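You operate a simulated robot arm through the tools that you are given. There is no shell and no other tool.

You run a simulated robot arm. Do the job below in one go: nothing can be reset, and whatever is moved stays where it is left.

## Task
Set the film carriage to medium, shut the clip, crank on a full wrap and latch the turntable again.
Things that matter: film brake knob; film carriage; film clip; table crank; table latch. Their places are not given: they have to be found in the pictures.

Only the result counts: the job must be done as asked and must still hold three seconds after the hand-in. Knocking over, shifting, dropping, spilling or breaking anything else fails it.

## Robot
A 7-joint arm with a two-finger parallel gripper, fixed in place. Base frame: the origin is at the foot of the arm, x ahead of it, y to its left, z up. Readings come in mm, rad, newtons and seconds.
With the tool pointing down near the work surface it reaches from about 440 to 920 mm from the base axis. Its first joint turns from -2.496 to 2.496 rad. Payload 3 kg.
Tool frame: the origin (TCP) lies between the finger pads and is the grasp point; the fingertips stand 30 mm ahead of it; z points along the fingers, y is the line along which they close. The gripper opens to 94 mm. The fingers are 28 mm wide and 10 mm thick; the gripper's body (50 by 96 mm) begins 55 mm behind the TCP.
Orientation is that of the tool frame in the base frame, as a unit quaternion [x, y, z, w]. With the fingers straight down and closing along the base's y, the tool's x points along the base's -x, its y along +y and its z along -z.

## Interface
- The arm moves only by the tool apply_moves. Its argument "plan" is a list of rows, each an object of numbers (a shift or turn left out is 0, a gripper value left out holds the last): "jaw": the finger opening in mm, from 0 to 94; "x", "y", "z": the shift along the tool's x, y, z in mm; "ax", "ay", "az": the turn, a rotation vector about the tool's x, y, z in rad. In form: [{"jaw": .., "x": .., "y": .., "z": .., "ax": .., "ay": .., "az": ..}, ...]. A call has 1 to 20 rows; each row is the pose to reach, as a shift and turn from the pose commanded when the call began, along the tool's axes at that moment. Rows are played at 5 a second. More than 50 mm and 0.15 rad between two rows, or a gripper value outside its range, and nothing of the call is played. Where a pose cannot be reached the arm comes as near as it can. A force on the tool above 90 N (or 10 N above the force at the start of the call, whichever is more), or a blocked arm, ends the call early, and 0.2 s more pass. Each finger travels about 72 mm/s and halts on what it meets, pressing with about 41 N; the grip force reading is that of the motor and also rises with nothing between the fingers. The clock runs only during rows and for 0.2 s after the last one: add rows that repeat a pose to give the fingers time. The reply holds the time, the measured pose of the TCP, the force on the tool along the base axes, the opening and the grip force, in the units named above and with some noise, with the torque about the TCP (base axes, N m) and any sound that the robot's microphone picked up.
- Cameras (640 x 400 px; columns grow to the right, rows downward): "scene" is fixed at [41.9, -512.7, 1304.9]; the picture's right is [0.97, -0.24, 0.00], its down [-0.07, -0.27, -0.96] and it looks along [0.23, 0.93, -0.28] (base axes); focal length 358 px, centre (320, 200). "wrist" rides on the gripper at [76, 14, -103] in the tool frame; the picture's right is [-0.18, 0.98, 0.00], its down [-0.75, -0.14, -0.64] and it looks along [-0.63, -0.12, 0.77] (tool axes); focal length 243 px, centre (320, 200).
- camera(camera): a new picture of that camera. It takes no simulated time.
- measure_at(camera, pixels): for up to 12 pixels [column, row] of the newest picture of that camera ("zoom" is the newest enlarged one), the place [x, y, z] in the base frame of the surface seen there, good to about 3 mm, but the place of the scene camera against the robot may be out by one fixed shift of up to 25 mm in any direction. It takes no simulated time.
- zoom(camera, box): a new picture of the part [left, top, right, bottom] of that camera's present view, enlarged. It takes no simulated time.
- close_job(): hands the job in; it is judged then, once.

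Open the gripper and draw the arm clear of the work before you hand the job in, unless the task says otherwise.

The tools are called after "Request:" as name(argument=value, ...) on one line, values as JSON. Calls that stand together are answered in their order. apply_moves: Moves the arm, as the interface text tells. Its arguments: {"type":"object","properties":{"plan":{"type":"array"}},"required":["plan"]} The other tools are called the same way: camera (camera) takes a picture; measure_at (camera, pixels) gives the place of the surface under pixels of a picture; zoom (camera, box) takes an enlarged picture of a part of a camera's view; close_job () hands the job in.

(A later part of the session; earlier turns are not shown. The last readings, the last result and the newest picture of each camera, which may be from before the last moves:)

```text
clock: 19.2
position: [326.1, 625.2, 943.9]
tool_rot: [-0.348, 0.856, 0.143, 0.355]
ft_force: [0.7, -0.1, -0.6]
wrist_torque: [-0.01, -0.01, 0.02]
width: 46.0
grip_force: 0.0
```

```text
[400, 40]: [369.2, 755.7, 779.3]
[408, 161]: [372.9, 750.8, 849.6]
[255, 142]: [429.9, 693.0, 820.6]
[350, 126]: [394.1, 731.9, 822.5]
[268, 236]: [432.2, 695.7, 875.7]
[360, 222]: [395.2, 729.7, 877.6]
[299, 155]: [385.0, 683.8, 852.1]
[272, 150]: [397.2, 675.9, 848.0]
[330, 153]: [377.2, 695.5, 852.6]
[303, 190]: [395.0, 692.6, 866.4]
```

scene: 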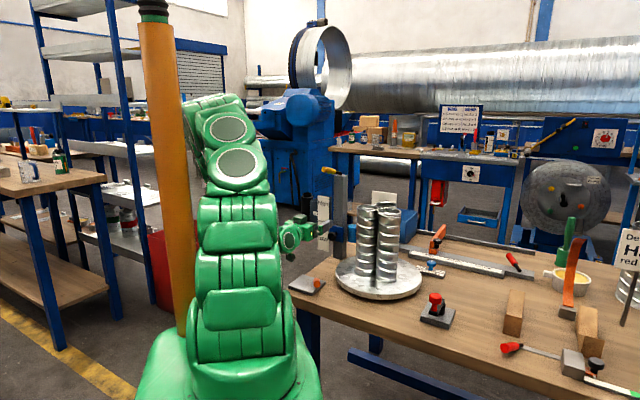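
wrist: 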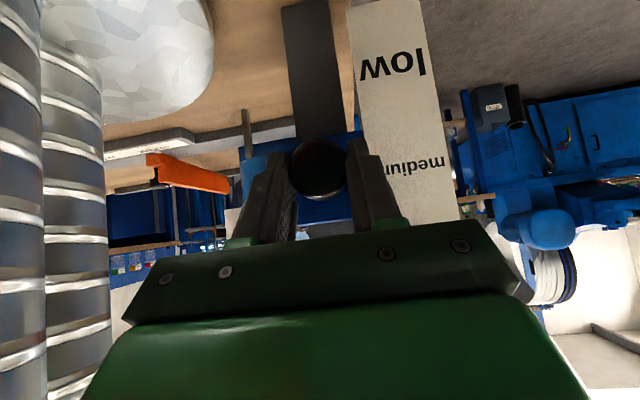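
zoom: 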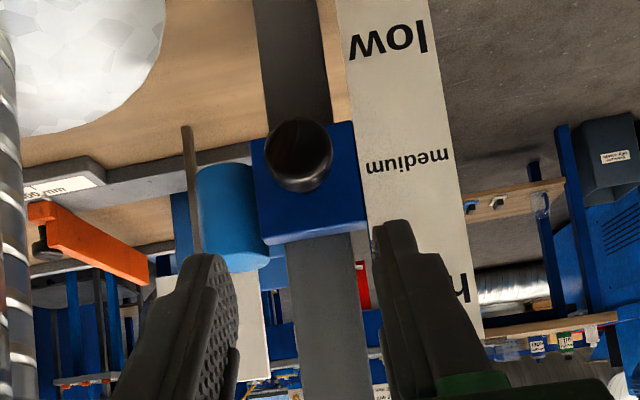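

Block centre ≈849 vs medium ≈850: the carriage is set. Next I rise to inspect the yellow lever on the mast top at close range.

Request:
apply_moves(plan=[{"x": -28, "z": -28}, {"x": -56, "z": -56}, {"x": -84, "z": -84}, {"x": -111, "z": -111}, {"x": -138, "z": -138}])

Request:
camera(camera="wrist")

Request:
zoom(camera="wrist", box=[260, 40, 400, 150])

```text
clock: 20.6
position: [341.7, 625.4, 1079.4]
tool_rot: [-0.351, 0.871, 0.114, 0.324]
ft_force: [1.3, -0.7, 1.3]
wrist_torque: [0.0, 0.0, 0.0]
width: 46.0
grip_force: 0.1
stopped in row 5: the arm was blocked; the commanded pose is now the measured one
```

```text
taken
```

wrist: 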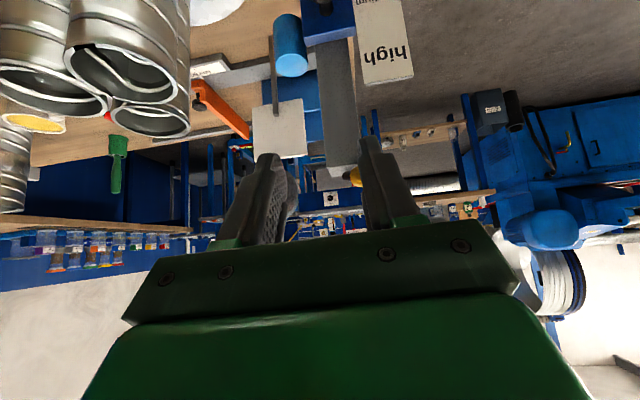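

```text
3.64 times, centred on (330, 95) of wrist
```

zoom: 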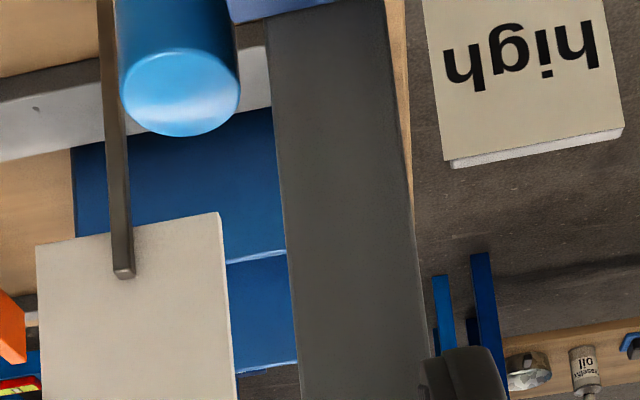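

The arm met its own limit in this tilted pose (contact force is near zero). I swing the tool back to vertical while rising to look down on the yellow lever.

Request:
apply_moves(plan=[{"x": 10, "z": -8, "ay": 0.12}, {"x": 20, "z": -17, "ay": 0.24}, {"x": 31, "z": -26, "ay": 0.36}, {"x": 20, "z": -34, "ay": 0.48}, {"x": 0, "z": -40, "ay": 0.6}, {"x": -30, "z": -50, "ay": 0.7}, {"x": -60, "z": -65, "ay": 0.7}])

Request:
camera(camera="wrist")

```text
clock: 22.2
position: [342.0, 630.4, 1170.0]
tool_rot: [-0.371, 0.929, -0.013, 0.006]
ft_force: [-0.4, 0.2, 0.2]
wrist_torque: [0.01, 0.02, 0.02]
width: 46.0
grip_force: 0.1
```

```text
taken
```

wrist: 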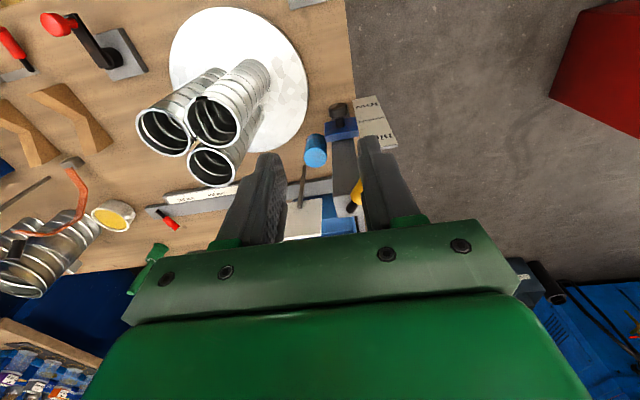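

The right finger hides the yellow lever at (357,190); I open the jaw fully for a clear view.

Request:
apply_moves(plan=[{"jaw": 94}, {"jaw": 94}, {"jaw": 94}])

Request:
zoom(camera="wrist", box=[310, 150, 410, 240])

```text
clock: 23.0
position: [340.6, 631.0, 1169.3]
tool_rot: [-0.37, 0.929, -0.012, 0.006]
ft_force: [0.3, 0.2, -0.2]
wrist_torque: [0.0, 0.02, -0.01]
width: 94.0
grip_force: 0.1
```

```text
4.44 times, centred on (360, 195) of wrist
```

zoom: 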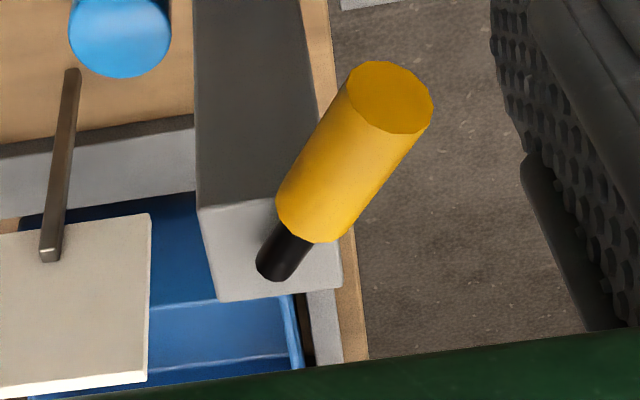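

Request:
measure_at(camera="zoom", pixels=[[405, 95], [375, 85], [350, 125], [330, 160], [310, 195], [292, 240], [275, 265], [210, 215], [335, 280], [222, 295], [388, 100], [300, 290]])

```text
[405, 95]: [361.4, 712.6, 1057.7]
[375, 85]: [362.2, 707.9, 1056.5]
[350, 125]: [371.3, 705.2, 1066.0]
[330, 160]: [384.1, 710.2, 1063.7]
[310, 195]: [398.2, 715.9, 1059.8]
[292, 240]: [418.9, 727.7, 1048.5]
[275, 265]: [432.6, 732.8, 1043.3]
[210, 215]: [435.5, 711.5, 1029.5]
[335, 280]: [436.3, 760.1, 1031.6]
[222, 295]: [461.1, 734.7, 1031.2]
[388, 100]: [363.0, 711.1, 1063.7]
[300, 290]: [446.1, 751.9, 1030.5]
```

The yellow lever pivots on the mast's centre top (~(434,734)) and points about 28° toward −v from the operator direction; the orange one is the mirror image at +28°. I'll straddle the yellow grip loosely with the fingers, staging off its tip first.

Request:
apply_moves(plan=[{"jaw": 60, "x": -14, "y": 13, "z": 20, "az": 0.116}, {"jaw": 60, "x": -27, "y": 26, "z": 50, "az": 0.232}, {"jaw": 60, "x": -41, "y": 39, "z": 80, "az": 0.348}, {"jaw": 60, "x": -54.7, "y": 51.4, "z": 107, "az": 0.464}, {"jaw": 60, "x": -54.7, "y": 51.4, "z": 107, "az": 0.464}])

Request:
camera(camera="wrist")

Request:
zoom(camera="scene", box=[290, 130, 390, 230])

```text
clock: 24.2
position: [347.9, 703.6, 1062.0]
tool_rot: [-0.146, 0.989, -0.01, 0.009]
ft_force: [0.2, 0.2, -0.3]
wrist_torque: [0.02, 0.0, 0.01]
width: 59.9
grip_force: 0.0
```

```text
taken
```

wrist: 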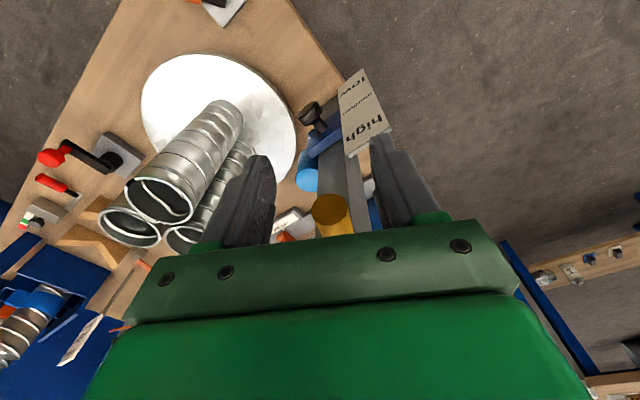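

```text
4.00 times, centred on (340, 180) of scene
```

zoom: 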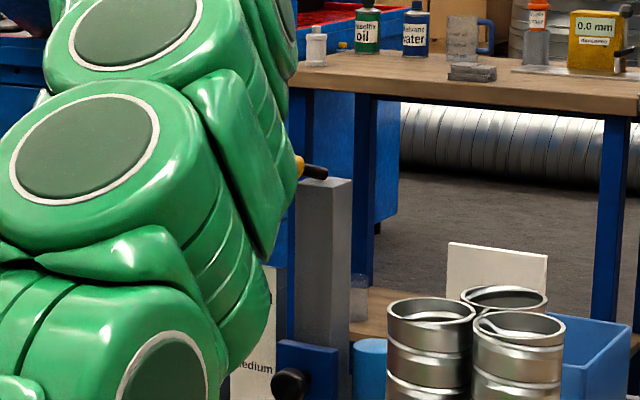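

The yellow grip sits between the fingers at (332,215). I advance 28 mm along it, close loosely to 34 mm, and then try a small swing (0.2 rad) about the pivot toward +v, watching the force.

Request:
apply_moves(plan=[{"jaw": 60, "x": -14, "y": 2}, {"jaw": 60, "x": -28, "y": 3}, {"jaw": 34, "x": -28, "y": 3}, {"jaw": 34, "x": -28, "y": 3}, {"jaw": 34, "x": -28, "y": 3}])

Request:
camera(camera="wrist")

```text
clock: 25.4
position: [373.4, 715.0, 1061.3]
tool_rot: [-0.147, 0.989, -0.01, 0.008]
ft_force: [-0.3, -1.0, 0.9]
wrist_torque: [-0.02, 0.01, 0.03]
width: 34.1
grip_force: 0.0
```

```text
taken
```

wrist: 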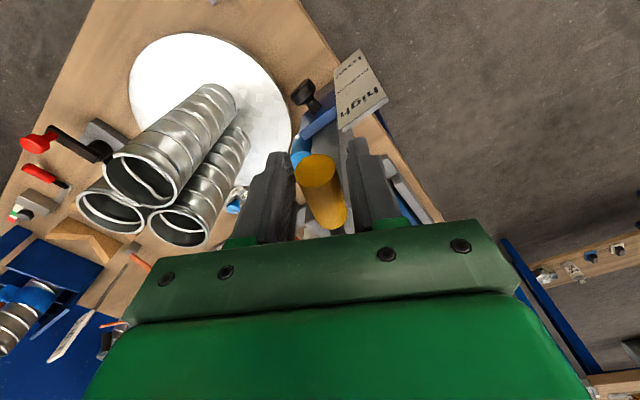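

The grip is straddled. Now the gentle swing about the vertical axis through the mast top.

Request:
apply_moves(plan=[{"y": -4, "x": -0.1, "az": -0.06}, {"y": -8, "x": -0.5, "az": -0.125}, {"y": -12, "x": -1.2, "az": -0.19}, {"y": -15.6, "x": -2, "az": -0.25}])

Request:
camera(camera="wrist")

```text
clock: 26.4
position: [378.9, 700.6, 1062.3]
tool_rot: [-0.269, 0.963, -0.011, 0.007]
ft_force: [0.5, 0.3, 0.3]
wrist_torque: [-0.02, 0.0, 0.0]
width: 34.0
grip_force: 0.0
```

```text
taken
```

wrist: 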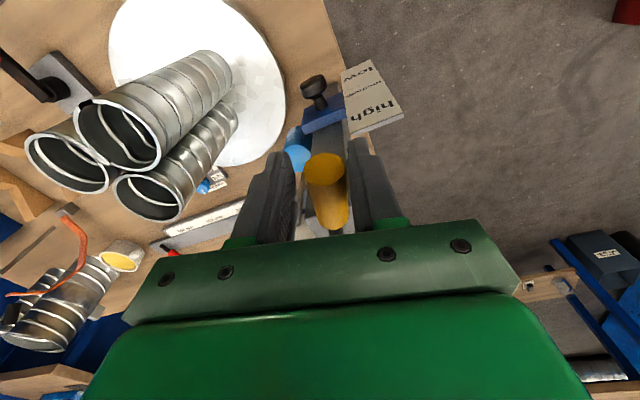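

The lever follows with almost no resistance, so it swings about the vertical axis. I continue the swing by another 0.6 rad, watching for a stop or a click.

Request:
apply_moves(plan=[{"y": -6.4, "x": -0.3, "az": -0.1}, {"y": -12.7, "x": -1.3, "az": -0.2}, {"y": -18.9, "x": -2.9, "az": -0.3}, {"y": -24.9, "x": -5.1, "az": -0.4}, {"y": -30.7, "x": -7.8, "az": -0.5}, {"y": -36.1, "x": -11.2, "az": -0.6}])

Request:
camera(camera="wrist")

```text
clock: 27.8
position: [407.9, 673.9, 1062.4]
tool_rot: [-0.542, 0.84, -0.014, 0.004]
ft_force: [0.0, -0.6, 0.5]
wrist_torque: [-0.02, -0.02, 0.04]
width: 34.0
grip_force: 0.1
```

```text
taken
```

wrist: 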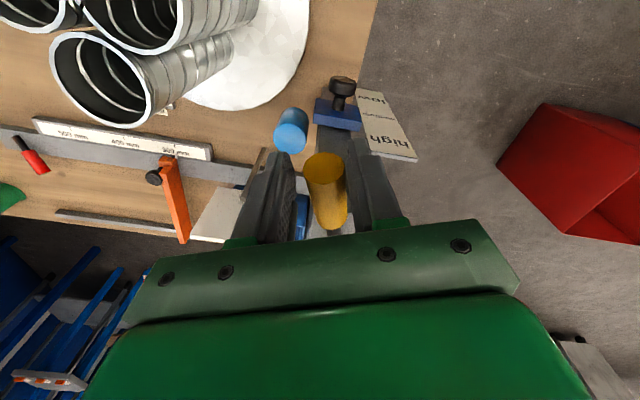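

Still free after 0.85 rad. I continue another 0.5 rad in small steps to find the end stop.

Request:
apply_moves(plan=[{"y": -6.5, "x": -0.3, "az": -0.1}, {"y": -13, "x": -1.3, "az": -0.2}, {"y": -19.2, "x": -2.9, "az": -0.3}, {"y": -25.3, "x": -5.1, "az": -0.4}, {"y": -31.2, "x": -8, "az": -0.5}])

Request:
camera(camera="wrist")

Request:
zoom(camera="scene", box=[290, 130, 390, 230])

```text
clock: 29.0
position: [436.7, 670.3, 1064.1]
tool_rot: [0.735, -0.678, 0.013, -0.001]
ft_force: [-31.9, 9.8, 7.4]
wrist_torque: [-0.05, 0.25, -0.64]
width: 51.5
grip_force: 15.6
```

```text
taken
```

wrist: 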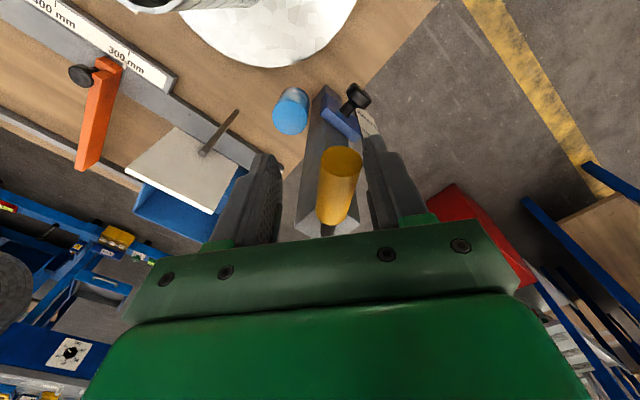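

```text
4.00 times, centred on (340, 180) of scene
```

zoom: 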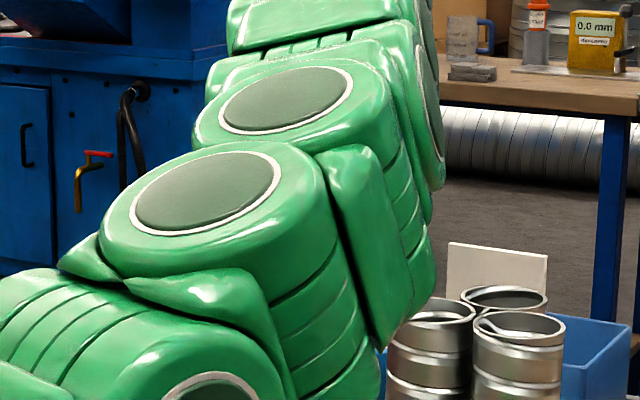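

The right finger was pushed open with ~33 N, so the lever reached its end stop. I relieve the pressure, open the jaw and withdraw outward to look.

Request:
apply_moves(plan=[{"y": 8, "jaw": 60}, {"y": 10, "jaw": 66}, {"y": 10, "jaw": 66}, {"y": 10, "x": 30, "jaw": 66}, {"y": 10, "x": 60, "jaw": 80}, {"y": 10, "x": 90, "z": -20, "jaw": 94}])

Request:
camera(camera="wrist")

Request:
zoom(camera="wrist", box=[270, 80, 400, 240])

```text
clock: 30.4
position: [434.5, 578.4, 1085.0]
tool_rot: [0.732, -0.681, 0.013, -0.001]
ft_force: [0.2, 0.7, 0.0]
wrist_torque: [0.02, 0.0, 0.01]
width: 94.1
grip_force: 0.0
```

```text
taken
```

wrist: 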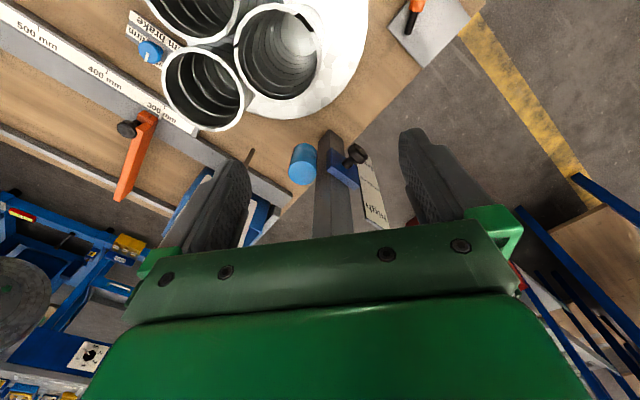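

```text
2.50 times, centred on (335, 160) of wrist
```

zoom: 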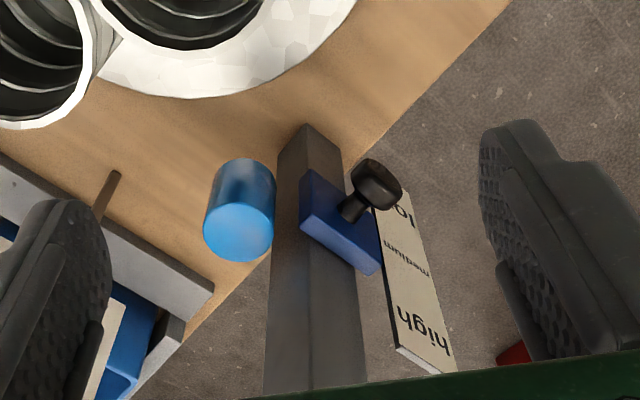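

I raise the tool to see the lever on the mast top.

Request:
apply_moves(plan=[{"x": 5, "z": -40}, {"x": 10, "z": -80}, {"x": 15, "z": -110}])

Request:
camera(camera="wrist")

Request:
zoom(camera="wrist", box=[270, 100, 400, 240])

Request:
zoom(camera="scene", box=[290, 130, 390, 230])

```text
clock: 31.2
position: [434.3, 565.1, 1195.7]
tool_rot: [0.733, -0.681, 0.013, 0.0]
ft_force: [-0.2, 1.0, -0.7]
wrist_torque: [0.0, 0.02, -0.03]
width: 93.8
grip_force: 0.1
```

```text
taken
```

wrist: 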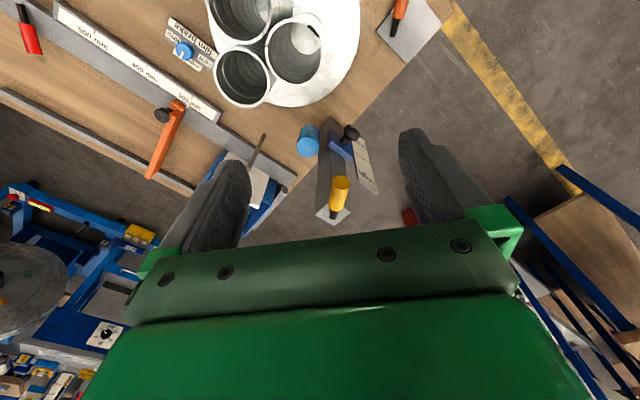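

```text
2.86 times, centred on (335, 170) of wrist
```

zoom: 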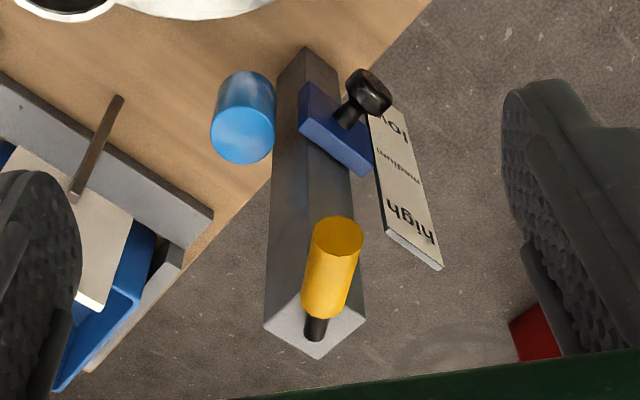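

```text
4.00 times, centred on (340, 180) of scene
```

zoom: 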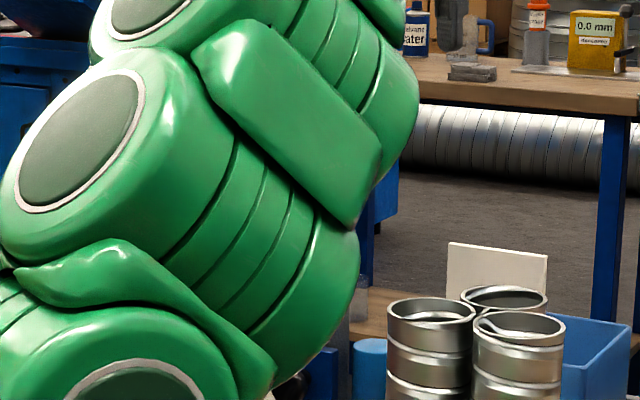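

Request:
measure_at(camera="zoom", pixels=[[300, 150], [310, 140]])

Request:
measure_at(camera="wrist", pixels=[[341, 182], [339, 190], [337, 203], [334, 214], [331, 222], [315, 213], [349, 211], [398, 10], [392, 30], [390, 36]])

Request:
zoom(camera="wrist", box=[360, 0, 460, 80])

```text
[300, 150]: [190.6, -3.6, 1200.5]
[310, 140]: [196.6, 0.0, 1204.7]
```

```text
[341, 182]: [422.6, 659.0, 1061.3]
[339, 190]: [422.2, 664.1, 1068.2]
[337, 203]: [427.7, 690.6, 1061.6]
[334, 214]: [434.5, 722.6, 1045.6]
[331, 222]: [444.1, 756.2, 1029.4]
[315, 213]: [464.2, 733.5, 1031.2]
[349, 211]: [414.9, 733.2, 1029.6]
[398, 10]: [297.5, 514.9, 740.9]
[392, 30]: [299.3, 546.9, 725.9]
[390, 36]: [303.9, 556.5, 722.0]
```

```text
5.00 times, centred on (410, 40) of wrist
```

zoom: 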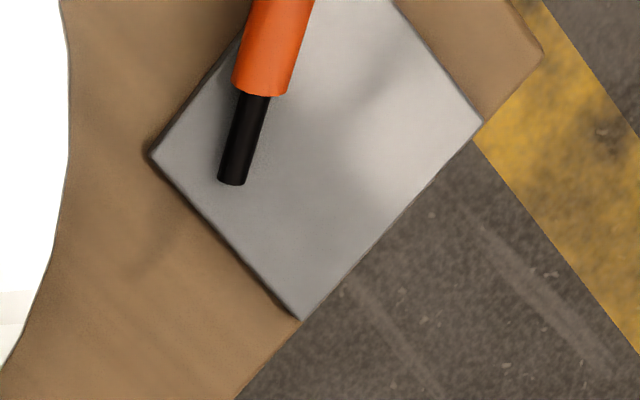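

The yellow lever is now at +35° (end stop), so the clip should be shut if that is the closed end; the orange one still points +29°. I move above the orange lever at (287,504) with the jaw straddling direction aligned to it.

Request:
apply_moves(plan=[{"x": 13, "y": 38, "z": 10, "az": 0.09, "jaw": 60}, {"x": 25, "y": 76, "z": 30, "az": 0.18, "jaw": 60}, {"x": 38, "y": 114, "z": 60, "az": 0.27, "jaw": 60}, {"x": 50, "y": 148, "z": 100, "az": 0.37, "jaw": 60}, {"x": 50, "y": 148, "z": 148, "az": 0.37}, {"x": 50, "y": 148, "z": 196, "az": 0.37}, {"x": 50, "y": 148, "z": 244, "az": 0.37}, {"x": 50, "y": 148, "z": 292, "az": 0.37}])

Request:
camera(camera="wrist")

Request:
zoom(camera="scene", box=[290, 130, 390, 230])

```text
refused: row 3 steps farther than a row can; nothing moved
```

```text
taken
```

wrist: 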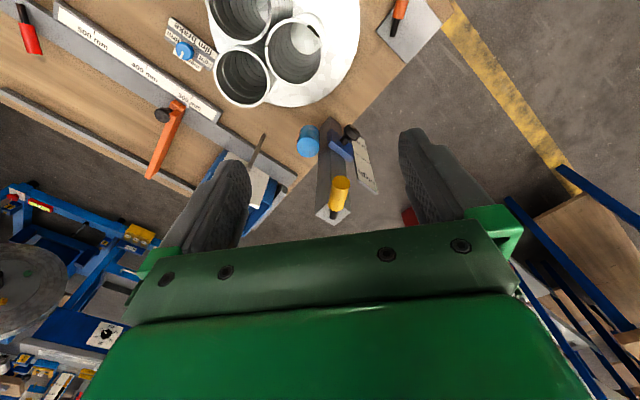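

```text
4.00 times, centred on (340, 180) of scene
```

zoom: 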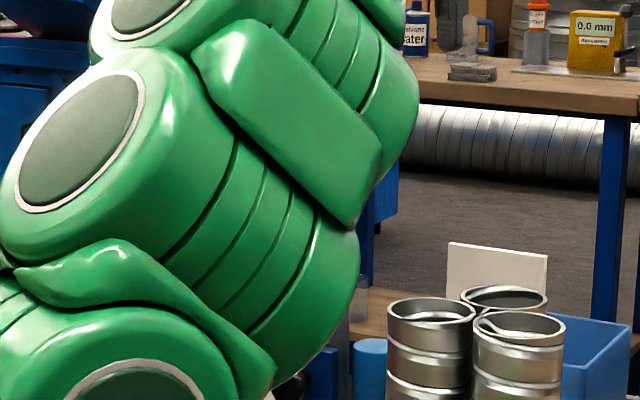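

Row 3 was a bit too long a step, so nothing moved; I repeat with smaller steps.

Request:
apply_moves(plan=[{"x": 10, "y": 30, "z": 10, "az": 0.07, "jaw": 60}, {"x": 20, "y": 60, "z": 25, "az": 0.14}, {"x": 30, "y": 90, "z": 40, "az": 0.21}, {"x": 40, "y": 120, "z": 60, "az": 0.3}, {"x": 50, "y": 148, "z": 90, "az": 0.37}, {"x": 50, "y": 148, "z": 135, "az": 0.37}, {"x": 50, "y": 148, "z": 180, "az": 0.37}, {"x": 50, "y": 148, "z": 225, "az": 0.37}, {"x": 50, "y": 148, "z": 270, "az": 0.37}, {"x": 50, "y": 148, "z": 295, "az": 0.37}])

Request:
camera(camera="wrist")

Request:
zoom(camera="scene", box=[290, 130, 390, 230])

```text
clock: 33.4
position: [296.8, 500.4, 899.2]
tool_rot: [-0.595, 0.803, -0.013, 0.003]
ft_force: [0.2, -0.2, 0.2]
wrist_torque: [-0.01, 0.02, -0.01]
width: 59.9
grip_force: 0.1
```

```text
taken
```

wrist: 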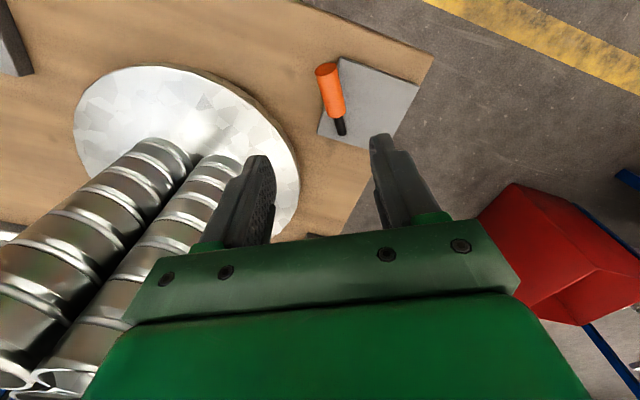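

```text
4.00 times, centred on (340, 180) of scene
```

zoom: 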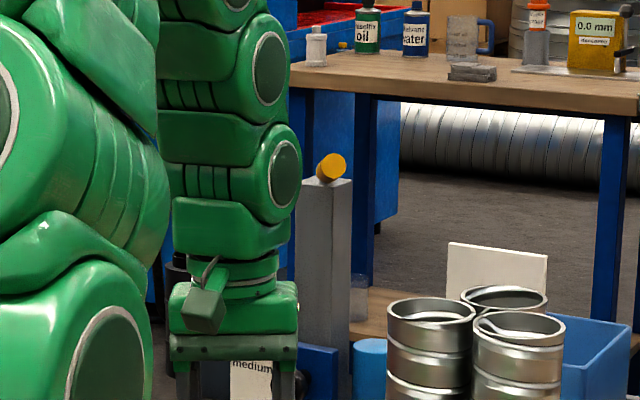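

Now over the orange lever (grip at (331,92)); the yellow one is visibly turned toward the camera in the scene. I measure the orange grip again before descending.

Request:
measure_at(camera="wrist", pixels=[[325, 69], [329, 80], [331, 92], [335, 107], [338, 120], [341, 132], [318, 132], [345, 75]])

```text
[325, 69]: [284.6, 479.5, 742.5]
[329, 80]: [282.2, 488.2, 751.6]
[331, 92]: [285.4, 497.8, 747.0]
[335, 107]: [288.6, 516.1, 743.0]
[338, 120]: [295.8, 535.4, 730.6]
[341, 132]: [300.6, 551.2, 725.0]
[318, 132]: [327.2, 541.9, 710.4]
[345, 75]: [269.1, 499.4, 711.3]
```

Descending straight over the grip with the jaw at 60 mm, then closing to 34 mm around it.

Request:
apply_moves(plan=[{"x": -3.7, "y": 10.3, "z": 35, "ax": -0.024, "ay": -0.0105}, {"x": -3.7, "y": 10.3, "z": 75, "ax": -0.024, "ay": -0.0105}, {"x": -3.7, "y": 10.3, "z": 115, "ax": -0.024, "ay": -0.0105}, {"x": -3.7, "y": 10.3, "z": 148, "ax": -0.024, "ay": -0.0105}, {"x": -3.7, "y": 10.3, "z": 148, "ax": -0.024, "ay": -0.0105, "jaw": 34}, {"x": -3.7, "y": 10.3, "z": 148, "ax": -0.024, "ay": -0.0105, "jaw": 34}, {"x": -3.7, "y": 10.3, "z": 148, "ax": -0.024, "ay": -0.0105, "jaw": 34}])

Request:
camera(camera="wrist")

```text
clock: 35.0
position: [291.2, 503.4, 751.5]
tool_rot: [-0.595, 0.804, 0.0, 0.001]
ft_force: [0.4, 0.4, -1.2]
wrist_torque: [0.0, 0.03, 0.01]
width: 33.8
grip_force: 0.1
```

```text
taken
```

wrist: 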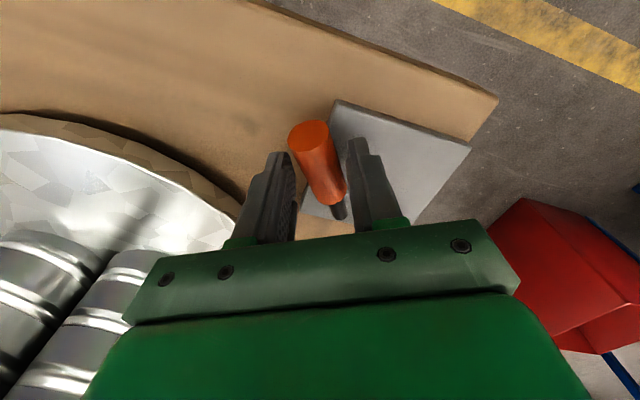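

The orange grip is between the fingers. I swing it gently about its pivot (302,557) toward −v by 0.3 rad and check the force.

Request:
apply_moves(plan=[{"x": -0.1, "y": 4, "az": 0.075}, {"x": -0.6, "y": 8.1, "az": 0.15}, {"x": -1.4, "y": 12.1, "az": 0.225}, {"x": -2.4, "y": 16.1, "az": 0.3}])

Request:
camera(camera="wrist")

```text
clock: 36.0
position: [276.6, 510.3, 751.3]
tool_rot: [-0.468, 0.884, 0.0, 0.0]
ft_force: [0.3, -0.2, -0.7]
wrist_torque: [-0.01, 0.02, 0.04]
width: 34.3
grip_force: 0.9
```

```text
taken
```

wrist: 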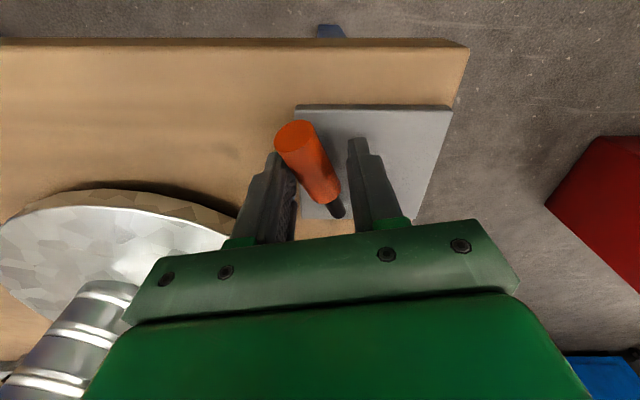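

It moves along with the left finger. I continue the swing by 0.5 rad.

Request:
apply_moves(plan=[{"x": -0.3, "y": 5.4, "az": 0.1}, {"x": -1.1, "y": 10.8, "az": 0.2}, {"x": -2.4, "y": 16.1, "az": 0.3}, {"x": -4.3, "y": 21.2, "az": 0.4}, {"x": -6.7, "y": 26.1, "az": 0.5}])

Request:
camera(camera="wrist")

```text
clock: 37.2
position: [258.8, 530.9, 751.2]
tool_rot: [-0.235, 0.972, 0.0, 0.0]
ft_force: [-0.2, 0.0, -0.8]
wrist_torque: [0.01, -0.05, -0.03]
width: 34.5
grip_force: 0.6
```

```text
taken
```

wrist: 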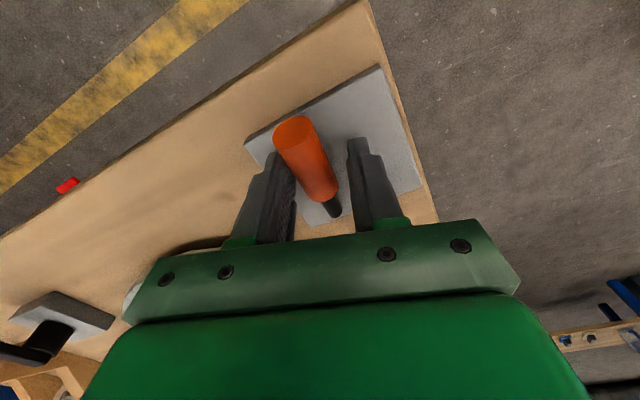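

Still free. I continue another 0.5 rad towards the far stop.

Request:
apply_moves(plan=[{"x": -0.3, "y": 5.2, "az": 0.1}, {"x": -1.1, "y": 10.4, "az": 0.2}, {"x": -2.4, "y": 15.4, "az": 0.3}, {"x": -4.2, "y": 20.3, "az": 0.4}, {"x": -6.4, "y": 25, "az": 0.5}])

Request:
camera(camera="wrist")

```text
clock: 38.4
position: [254.7, 553.0, 750.1]
tool_rot: [0.014, 1.0, -0.003, 0.0]
ft_force: [30.9, -40.0, -0.4]
wrist_torque: [-0.48, -0.37, 1.43]
width: 56.7
grip_force: 19.7
```

```text
taken
```

wrist: 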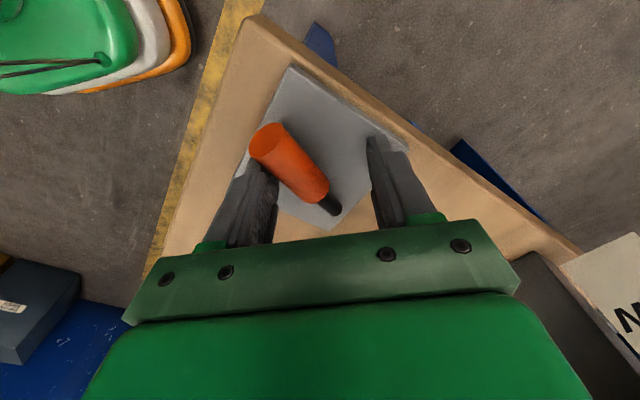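

The orange lever met its far stop (finger pushed open, ~50 N). I relieve the pressure, open wide and lift straight up.

Request:
apply_moves(plan=[{"y": -6, "jaw": 66}, {"y": -9, "jaw": 70}, {"y": -9, "jaw": 70}, {"y": -9, "jaw": 70, "z": -40}, {"y": -9, "z": -80}, {"y": -9, "z": -120}, {"y": -9, "z": -160}])

Request:
camera(camera="wrist")

Request:
camera(camera="scene")

```text
clock: 40.0
position: [253.4, 547.6, 911.8]
tool_rot: [0.013, 1.0, 0.0, 0.001]
ft_force: [-0.8, 0.1, 0.2]
wrist_torque: [0.02, 0.0, 0.0]
width: 69.8
grip_force: 0.0
```

```text
taken
```

wrist: 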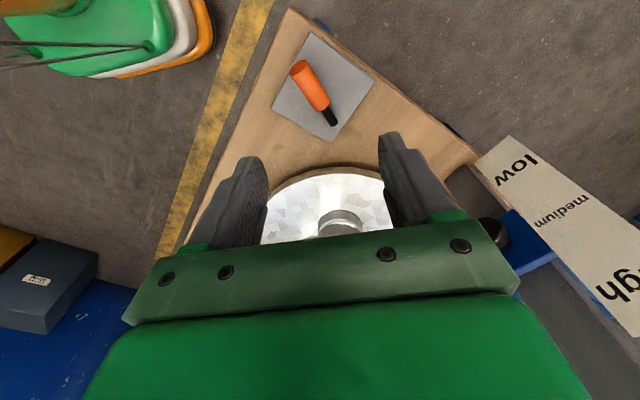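

```text
taken
```

scene: 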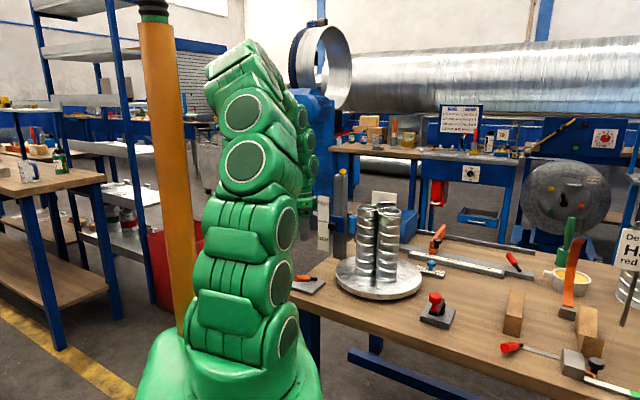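

The orange lever now rests at the other stop. Next, the crank: I rise over the cans' height and go across to view it.

Request:
apply_moves(plan=[{"z": -45}, {"z": -90}, {"x": -15, "y": -20, "z": -130, "az": -0.08}, {"x": -50, "y": -52, "z": -140, "az": -0.2}, {"x": -84, "y": -84, "z": -140, "az": -0.32}, {"x": -118, "y": -116, "z": -140, "az": -0.44}, {"x": -152, "y": -150, "z": -140, "az": -0.56}, {"x": -186, "y": -184, "z": -140, "az": -0.68}, {"x": -220, "y": -218, "z": -140, "az": -0.8}, {"x": -254, "y": -252, "z": -140, "az": -0.92}, {"x": -280, "y": -285, "z": -130, "az": -1.06}, {"x": -288, "y": -303, "z": -110, "az": -1.2}])

Request:
camera(camera="wrist")

Request:
camera(camera="scene")

```text
clock: 42.6
position: [532.7, 236.4, 1022.1]
tool_rot: [-0.555, 0.832, 0.0, 0.0]
ft_force: [0.0, -0.9, 0.3]
wrist_torque: [0.01, 0.01, 0.0]
width: 69.9
grip_force: 0.1
```

```text
taken
```

wrist: 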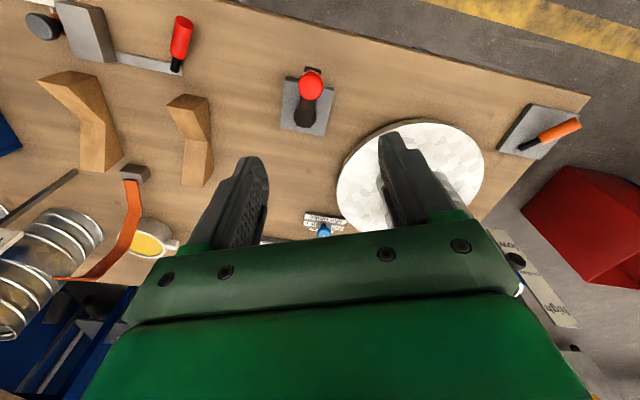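

```text
taken
```

scene: 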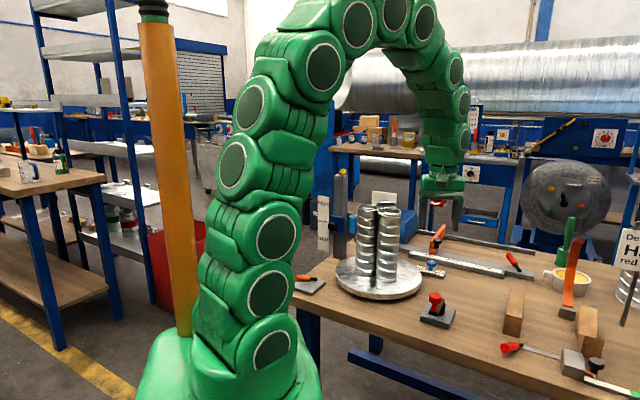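

The crank is at (310,95) in the wrist view; I zoom and measure it, plus the orange lever.

Request:
zoom(camera="wrist", box=[260, 50, 360, 150])

Request:
measure_at(camera="wrist", pixels=[[311, 85], [300, 85], [322, 85], [311, 74], [311, 96], [304, 122], [308, 118], [313, 70], [330, 100], [284, 110], [576, 125], [525, 147]])

```text
4.00 times, centred on (310, 100) of wrist
```

zoom: 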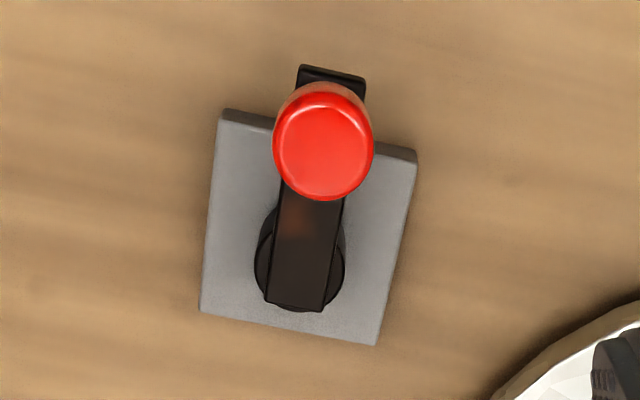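

```text
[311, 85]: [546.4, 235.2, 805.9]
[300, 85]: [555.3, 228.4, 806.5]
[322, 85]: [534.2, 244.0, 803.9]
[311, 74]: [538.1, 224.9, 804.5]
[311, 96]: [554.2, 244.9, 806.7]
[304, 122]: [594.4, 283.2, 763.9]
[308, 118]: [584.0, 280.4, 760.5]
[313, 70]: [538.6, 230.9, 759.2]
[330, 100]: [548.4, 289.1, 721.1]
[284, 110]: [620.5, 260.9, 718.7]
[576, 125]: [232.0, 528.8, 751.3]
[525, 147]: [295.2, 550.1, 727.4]
```

Knob head centre (546,235.5), top z 806, hub ≈(584,275.5), radius ≈55 mm. I descend onto the knob and grip it.

Request:
apply_moves(plan=[{"x": -2, "y": -6, "z": 40, "jaw": 64}, {"x": -4.3, "y": -12.6, "z": 80}, {"x": -4.3, "y": -12.6, "z": 120}, {"x": -4.3, "y": -12.6, "z": 160}, {"x": -4.3, "y": -12.6, "z": 195}, {"x": -4.3, "y": -12.6, "z": 221}])

Request:
camera(camera="wrist")

```text
clock: 44.0
position: [546.7, 235.5, 800.3]
tool_rot: [-0.554, 0.833, 0.0, 0.0]
ft_force: [-0.4, -0.6, 1.0]
wrist_torque: [-0.01, -0.03, -0.02]
width: 64.0
grip_force: 0.0
```

```text
taken
```

wrist: 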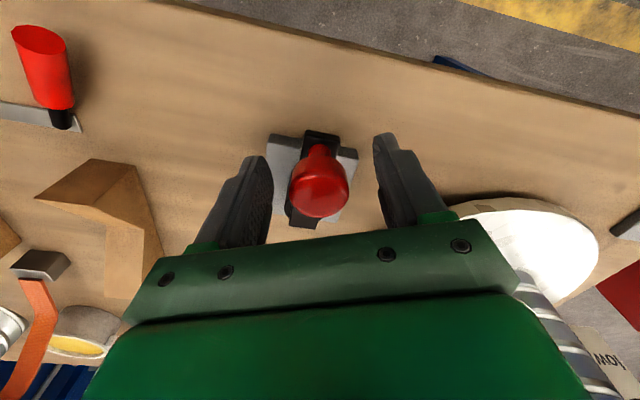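

The knob (320,190) is centred. I close on it.

Request:
apply_moves(plan=[{"jaw": 15}, {"jaw": 15}, {"jaw": 15}, {"jaw": 15}])

Request:
zoom(camera="scene", box=[320, 190, 480, 330])

```text
clock: 45.0
position: [547.1, 236.4, 800.3]
tool_rot: [-0.554, 0.833, 0.0, 0.0]
ft_force: [19.6, -13.0, -10.2]
wrist_torque: [0.19, 0.09, -0.33]
width: 31.4
grip_force: 45.5
```

```text
2.86 times, centred on (400, 260) of scene
```

zoom: 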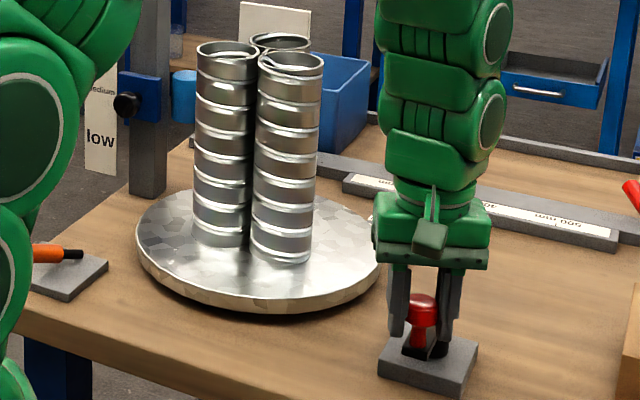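

Gripped (31 mm wide). I test a small crank rotation of 0.1 rad counter-clockwise to see whether it is free.

Request:
apply_moves(plan=[{"x": 0.9, "y": -2.5}, {"x": 1.65, "y": -5.1}])

```text
clock: 45.6
position: [550.6, 232.8, 800.6]
tool_rot: [-0.554, 0.832, 0.0, 0.0]
ft_force: [-2.8, 0.9, -13.6]
wrist_torque: [-0.08, 0.04, 0.06]
width: 31.1
grip_force: 45.0
```

Force fell to near zero. I go on by another 0.2 rad in this direction and check.

Request:
apply_moves(plan=[{"x": 0.6, "y": -2.6}, {"x": 1.1, "y": -5.2}, {"x": 1.4, "y": -7.9}, {"x": 1.5, "y": -10.6}])

Request:
camera(camera="wrist")

Request:
zoom(camera="scene", box=[320, 190, 480, 330])

```text
clock: 46.6
position: [559.5, 226.9, 799.8]
tool_rot: [-0.554, 0.832, -0.002, 0.0]
ft_force: [-15.0, -5.7, -0.7]
wrist_torque: [0.13, 0.28, 0.55]
width: 31.4
grip_force: 44.4
```

```text
taken
```

wrist: 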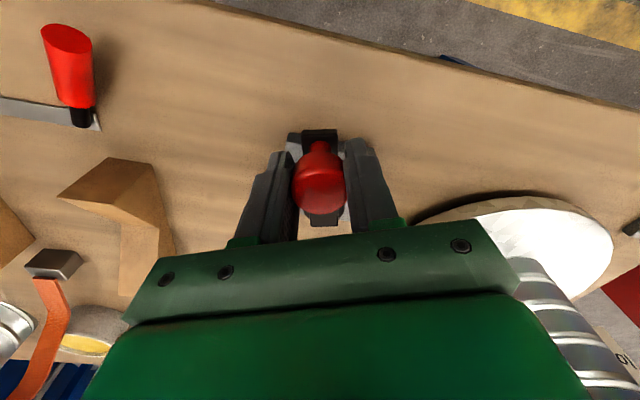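

```text
2.86 times, centred on (400, 260) of scene
```

zoom: 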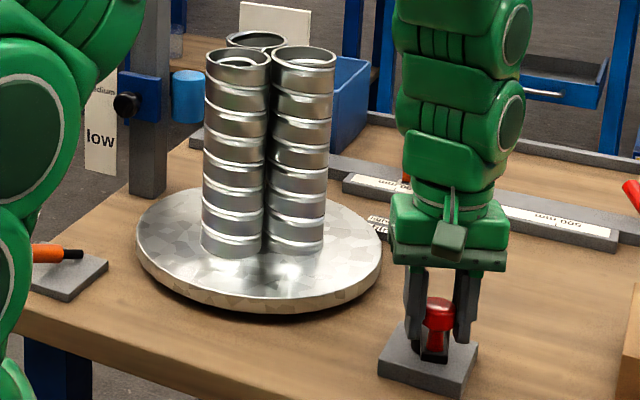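

The cans on the turntable visibly rotated with the crank, so the table is unlatched. I continue the circle counter-clockwise in steps of 0.12 rad (about 1.2 rad in this call).

Request:
apply_moves(plan=[{"x": 0.6, "y": -6.5}, {"x": -0.1, "y": -13.1}, {"x": -1.6, "y": -19.5}, {"x": -3.9, "y": -25.7}, {"x": -6.85, "y": -31.6}, {"x": -10.5, "y": -37.1}, {"x": -14.8, "y": -42.1}, {"x": -19.7, "y": -46.5}, {"x": -25, "y": -50.4}, {"x": -30.8, "y": -53.5}])

Request:
camera(camera="wrist")

Request:
zoom(camera="scene", box=[320, 190, 480, 330])

```text
clock: 48.8
position: [623.0, 236.2, 802.7]
tool_rot: [-0.554, 0.832, -0.001, 0.003]
ft_force: [27.4, -33.4, -4.9]
wrist_torque: [0.49, -0.35, 0.07]
width: 37.9
grip_force: 20.0
```

```text
taken
```

wrist: 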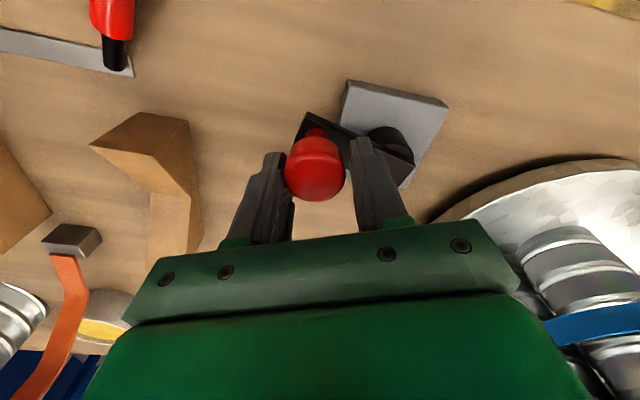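

```text
2.86 times, centred on (400, 260) of scene
```

zoom: 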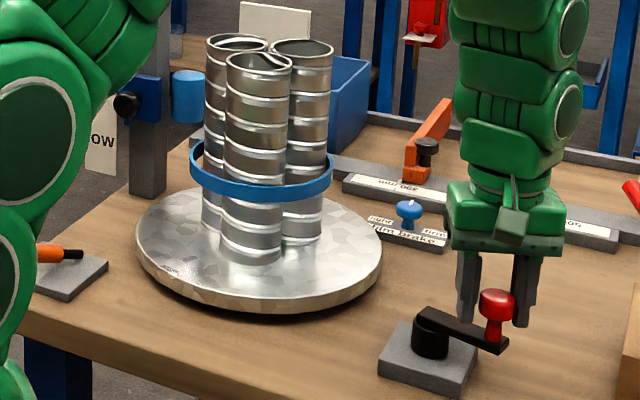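

A blue film band has appeared around the cans, so film is being wound on. The radial force is ~43 N outward, so my circle estimate is off; I measure the knob and hub here.

Request:
measure_at(camera="wrist", pixels=[[316, 165], [290, 170], [342, 168], [318, 190], [322, 145], [312, 130], [408, 160], [395, 140], [385, 135], [400, 115], [310, 120], [355, 85]])

Request:
zoom(camera="wrist", box=[260, 70, 460, 210])

```text
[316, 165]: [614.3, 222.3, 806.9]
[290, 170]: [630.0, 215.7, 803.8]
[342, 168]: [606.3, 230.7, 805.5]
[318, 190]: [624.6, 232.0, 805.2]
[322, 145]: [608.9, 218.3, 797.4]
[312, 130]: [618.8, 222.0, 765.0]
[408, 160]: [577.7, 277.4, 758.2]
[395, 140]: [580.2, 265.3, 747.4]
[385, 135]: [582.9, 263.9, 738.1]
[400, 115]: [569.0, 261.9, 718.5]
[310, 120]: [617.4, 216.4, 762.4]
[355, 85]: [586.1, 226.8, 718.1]
```

```text
2.86 times, centred on (360, 140) of wrist
```

zoom: 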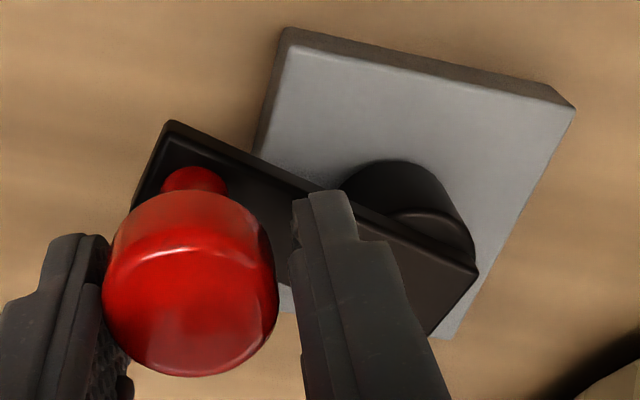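

The knob is actually at (618,223.5): the true hub is ≈(589,276) with R≈60, and the knob slid 14 mm along the fingers. I open, recentre and regrip.

Request:
apply_moves(plan=[{"jaw": 60}, {"jaw": 60}, {"jaw": 60, "x": 13.7, "y": -0.3, "z": 1.5}, {"jaw": 60, "x": 13.7, "y": -0.3, "z": 1.5}])

Request:
camera(camera="wrist")

Request:
measure_at(camera="wrist", pixels=[[316, 185], [320, 180]])

```text
clock: 49.8
position: [615.4, 222.6, 799.9]
tool_rot: [-0.554, 0.833, 0.0, 0.0]
ft_force: [-0.1, -0.1, 0.0]
wrist_torque: [0.0, -0.02, 0.01]
width: 60.0
grip_force: 0.0
```

```text
taken
```

wrist: 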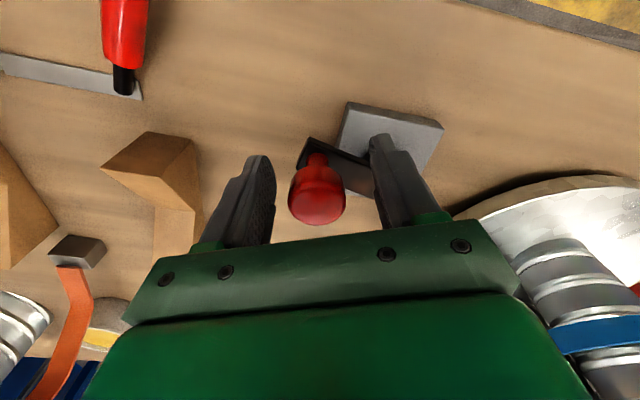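

```text
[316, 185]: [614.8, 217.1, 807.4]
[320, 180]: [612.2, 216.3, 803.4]
```

Let me measure the knob's outline here for an exact centre.

Request:
measure_at(camera="wrist", pixels=[[292, 200], [343, 200], [317, 220], [318, 195], [317, 205]])

```text
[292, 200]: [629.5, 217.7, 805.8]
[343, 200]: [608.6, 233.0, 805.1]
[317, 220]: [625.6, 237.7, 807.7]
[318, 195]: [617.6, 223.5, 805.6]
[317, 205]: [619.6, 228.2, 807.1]
```

Knob centre ≈(619,226). I recentre by 4 mm and grip.

Request:
apply_moves(plan=[{"jaw": 60, "x": -4.2, "y": -2.1}, {"jaw": 15, "x": -4.2, "y": -2.1}, {"jaw": 15, "x": -4.2, "y": -2.1}, {"jaw": 15, "x": -4.2, "y": -2.1}, {"jaw": 15, "x": -4.2, "y": -2.1}])

```text
clock: 51.0
position: [620.2, 225.7, 799.1]
tool_rot: [-0.553, 0.833, 0.0, 0.0]
ft_force: [17.6, -14.2, 4.7]
wrist_torque: [0.3, -0.11, -0.43]
width: 32.2
grip_force: 45.2
```

Continuing the circle with the corrected hub, 0.72 rad, then checking the forces.

Request:
apply_moves(plan=[{"x": -5.9, "y": -3.9}, {"x": -12.3, "y": -7.0}, {"x": -18.95, "y": -9.3}, {"x": -25.9, "y": -10.8}, {"x": -32.9, "y": -11.5}, {"x": -40, "y": -11.3}])

Request:
camera(camera="wrist")

Request:
zoom(camera="scene", box=[320, 190, 480, 330])

```text
clock: 52.4
position: [646.1, 258.9, 799.7]
tool_rot: [-0.553, 0.833, 0.0, 0.001]
ft_force: [14.7, -6.9, -15.4]
wrist_torque: [-0.01, 0.21, 0.01]
width: 31.6
grip_force: 44.6
```

```text
taken
```

wrist: 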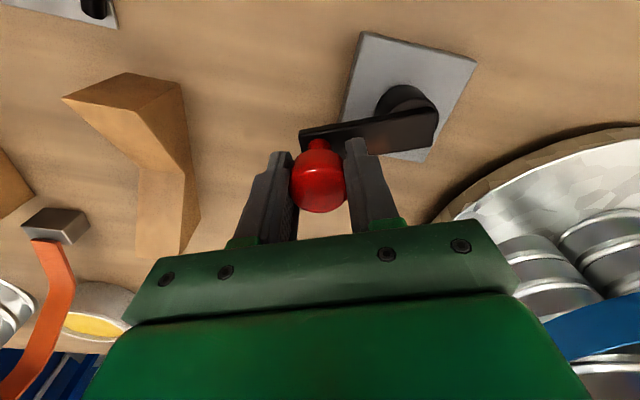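

```text
2.86 times, centred on (400, 260) of scene
```

zoom: 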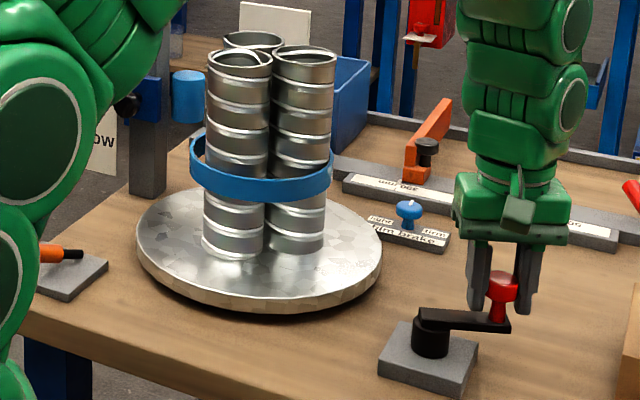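

Going well (knob centred, radial force ~16 N). I continue with 1.2 rad more.

Request:
apply_moves(plan=[{"x": -7.1, "y": 0.5}, {"x": -14.0, "y": 2.4}, {"x": -20.6, "y": 5.1}, {"x": -26.8, "y": 8.6}, {"x": -32.6, "y": 12.75}, {"x": -37.9, "y": 17.6}, {"x": -42.5, "y": 23}, {"x": -46.4, "y": 29}, {"x": -49.6, "y": 35.4}, {"x": -52, "y": 42.1}])

Request:
camera(camera="wrist")

Request:
zoom(camera="scene", box=[320, 190, 480, 330])

```text
clock: 54.6
position: [625.6, 323.3, 798.3]
tool_rot: [-0.554, 0.832, 0.0, 0.0]
ft_force: [23.2, 27.6, -1.1]
wrist_torque: [-0.88, 0.22, 0.09]
width: 33.0
grip_force: 44.8
```

```text
taken
```

wrist: 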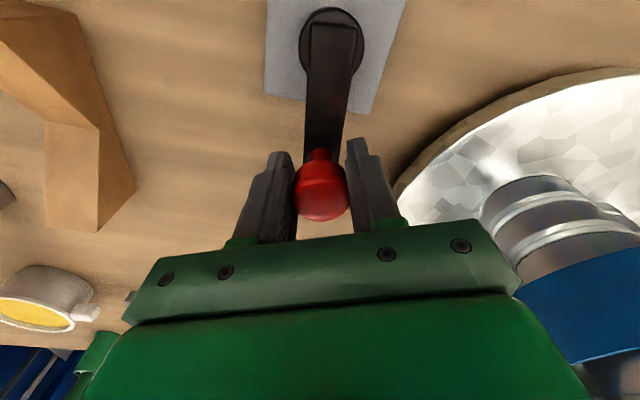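

```text
2.86 times, centred on (400, 260) of scene
```

zoom: 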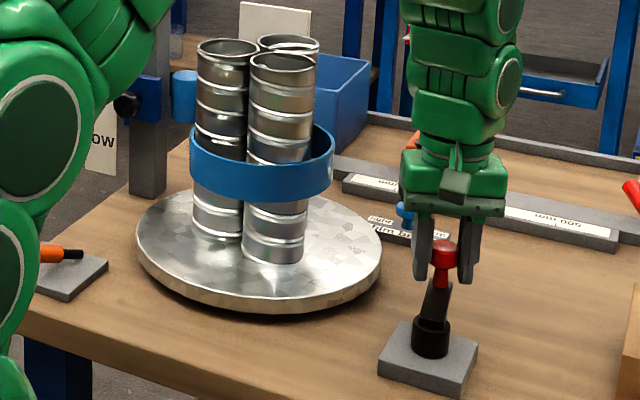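

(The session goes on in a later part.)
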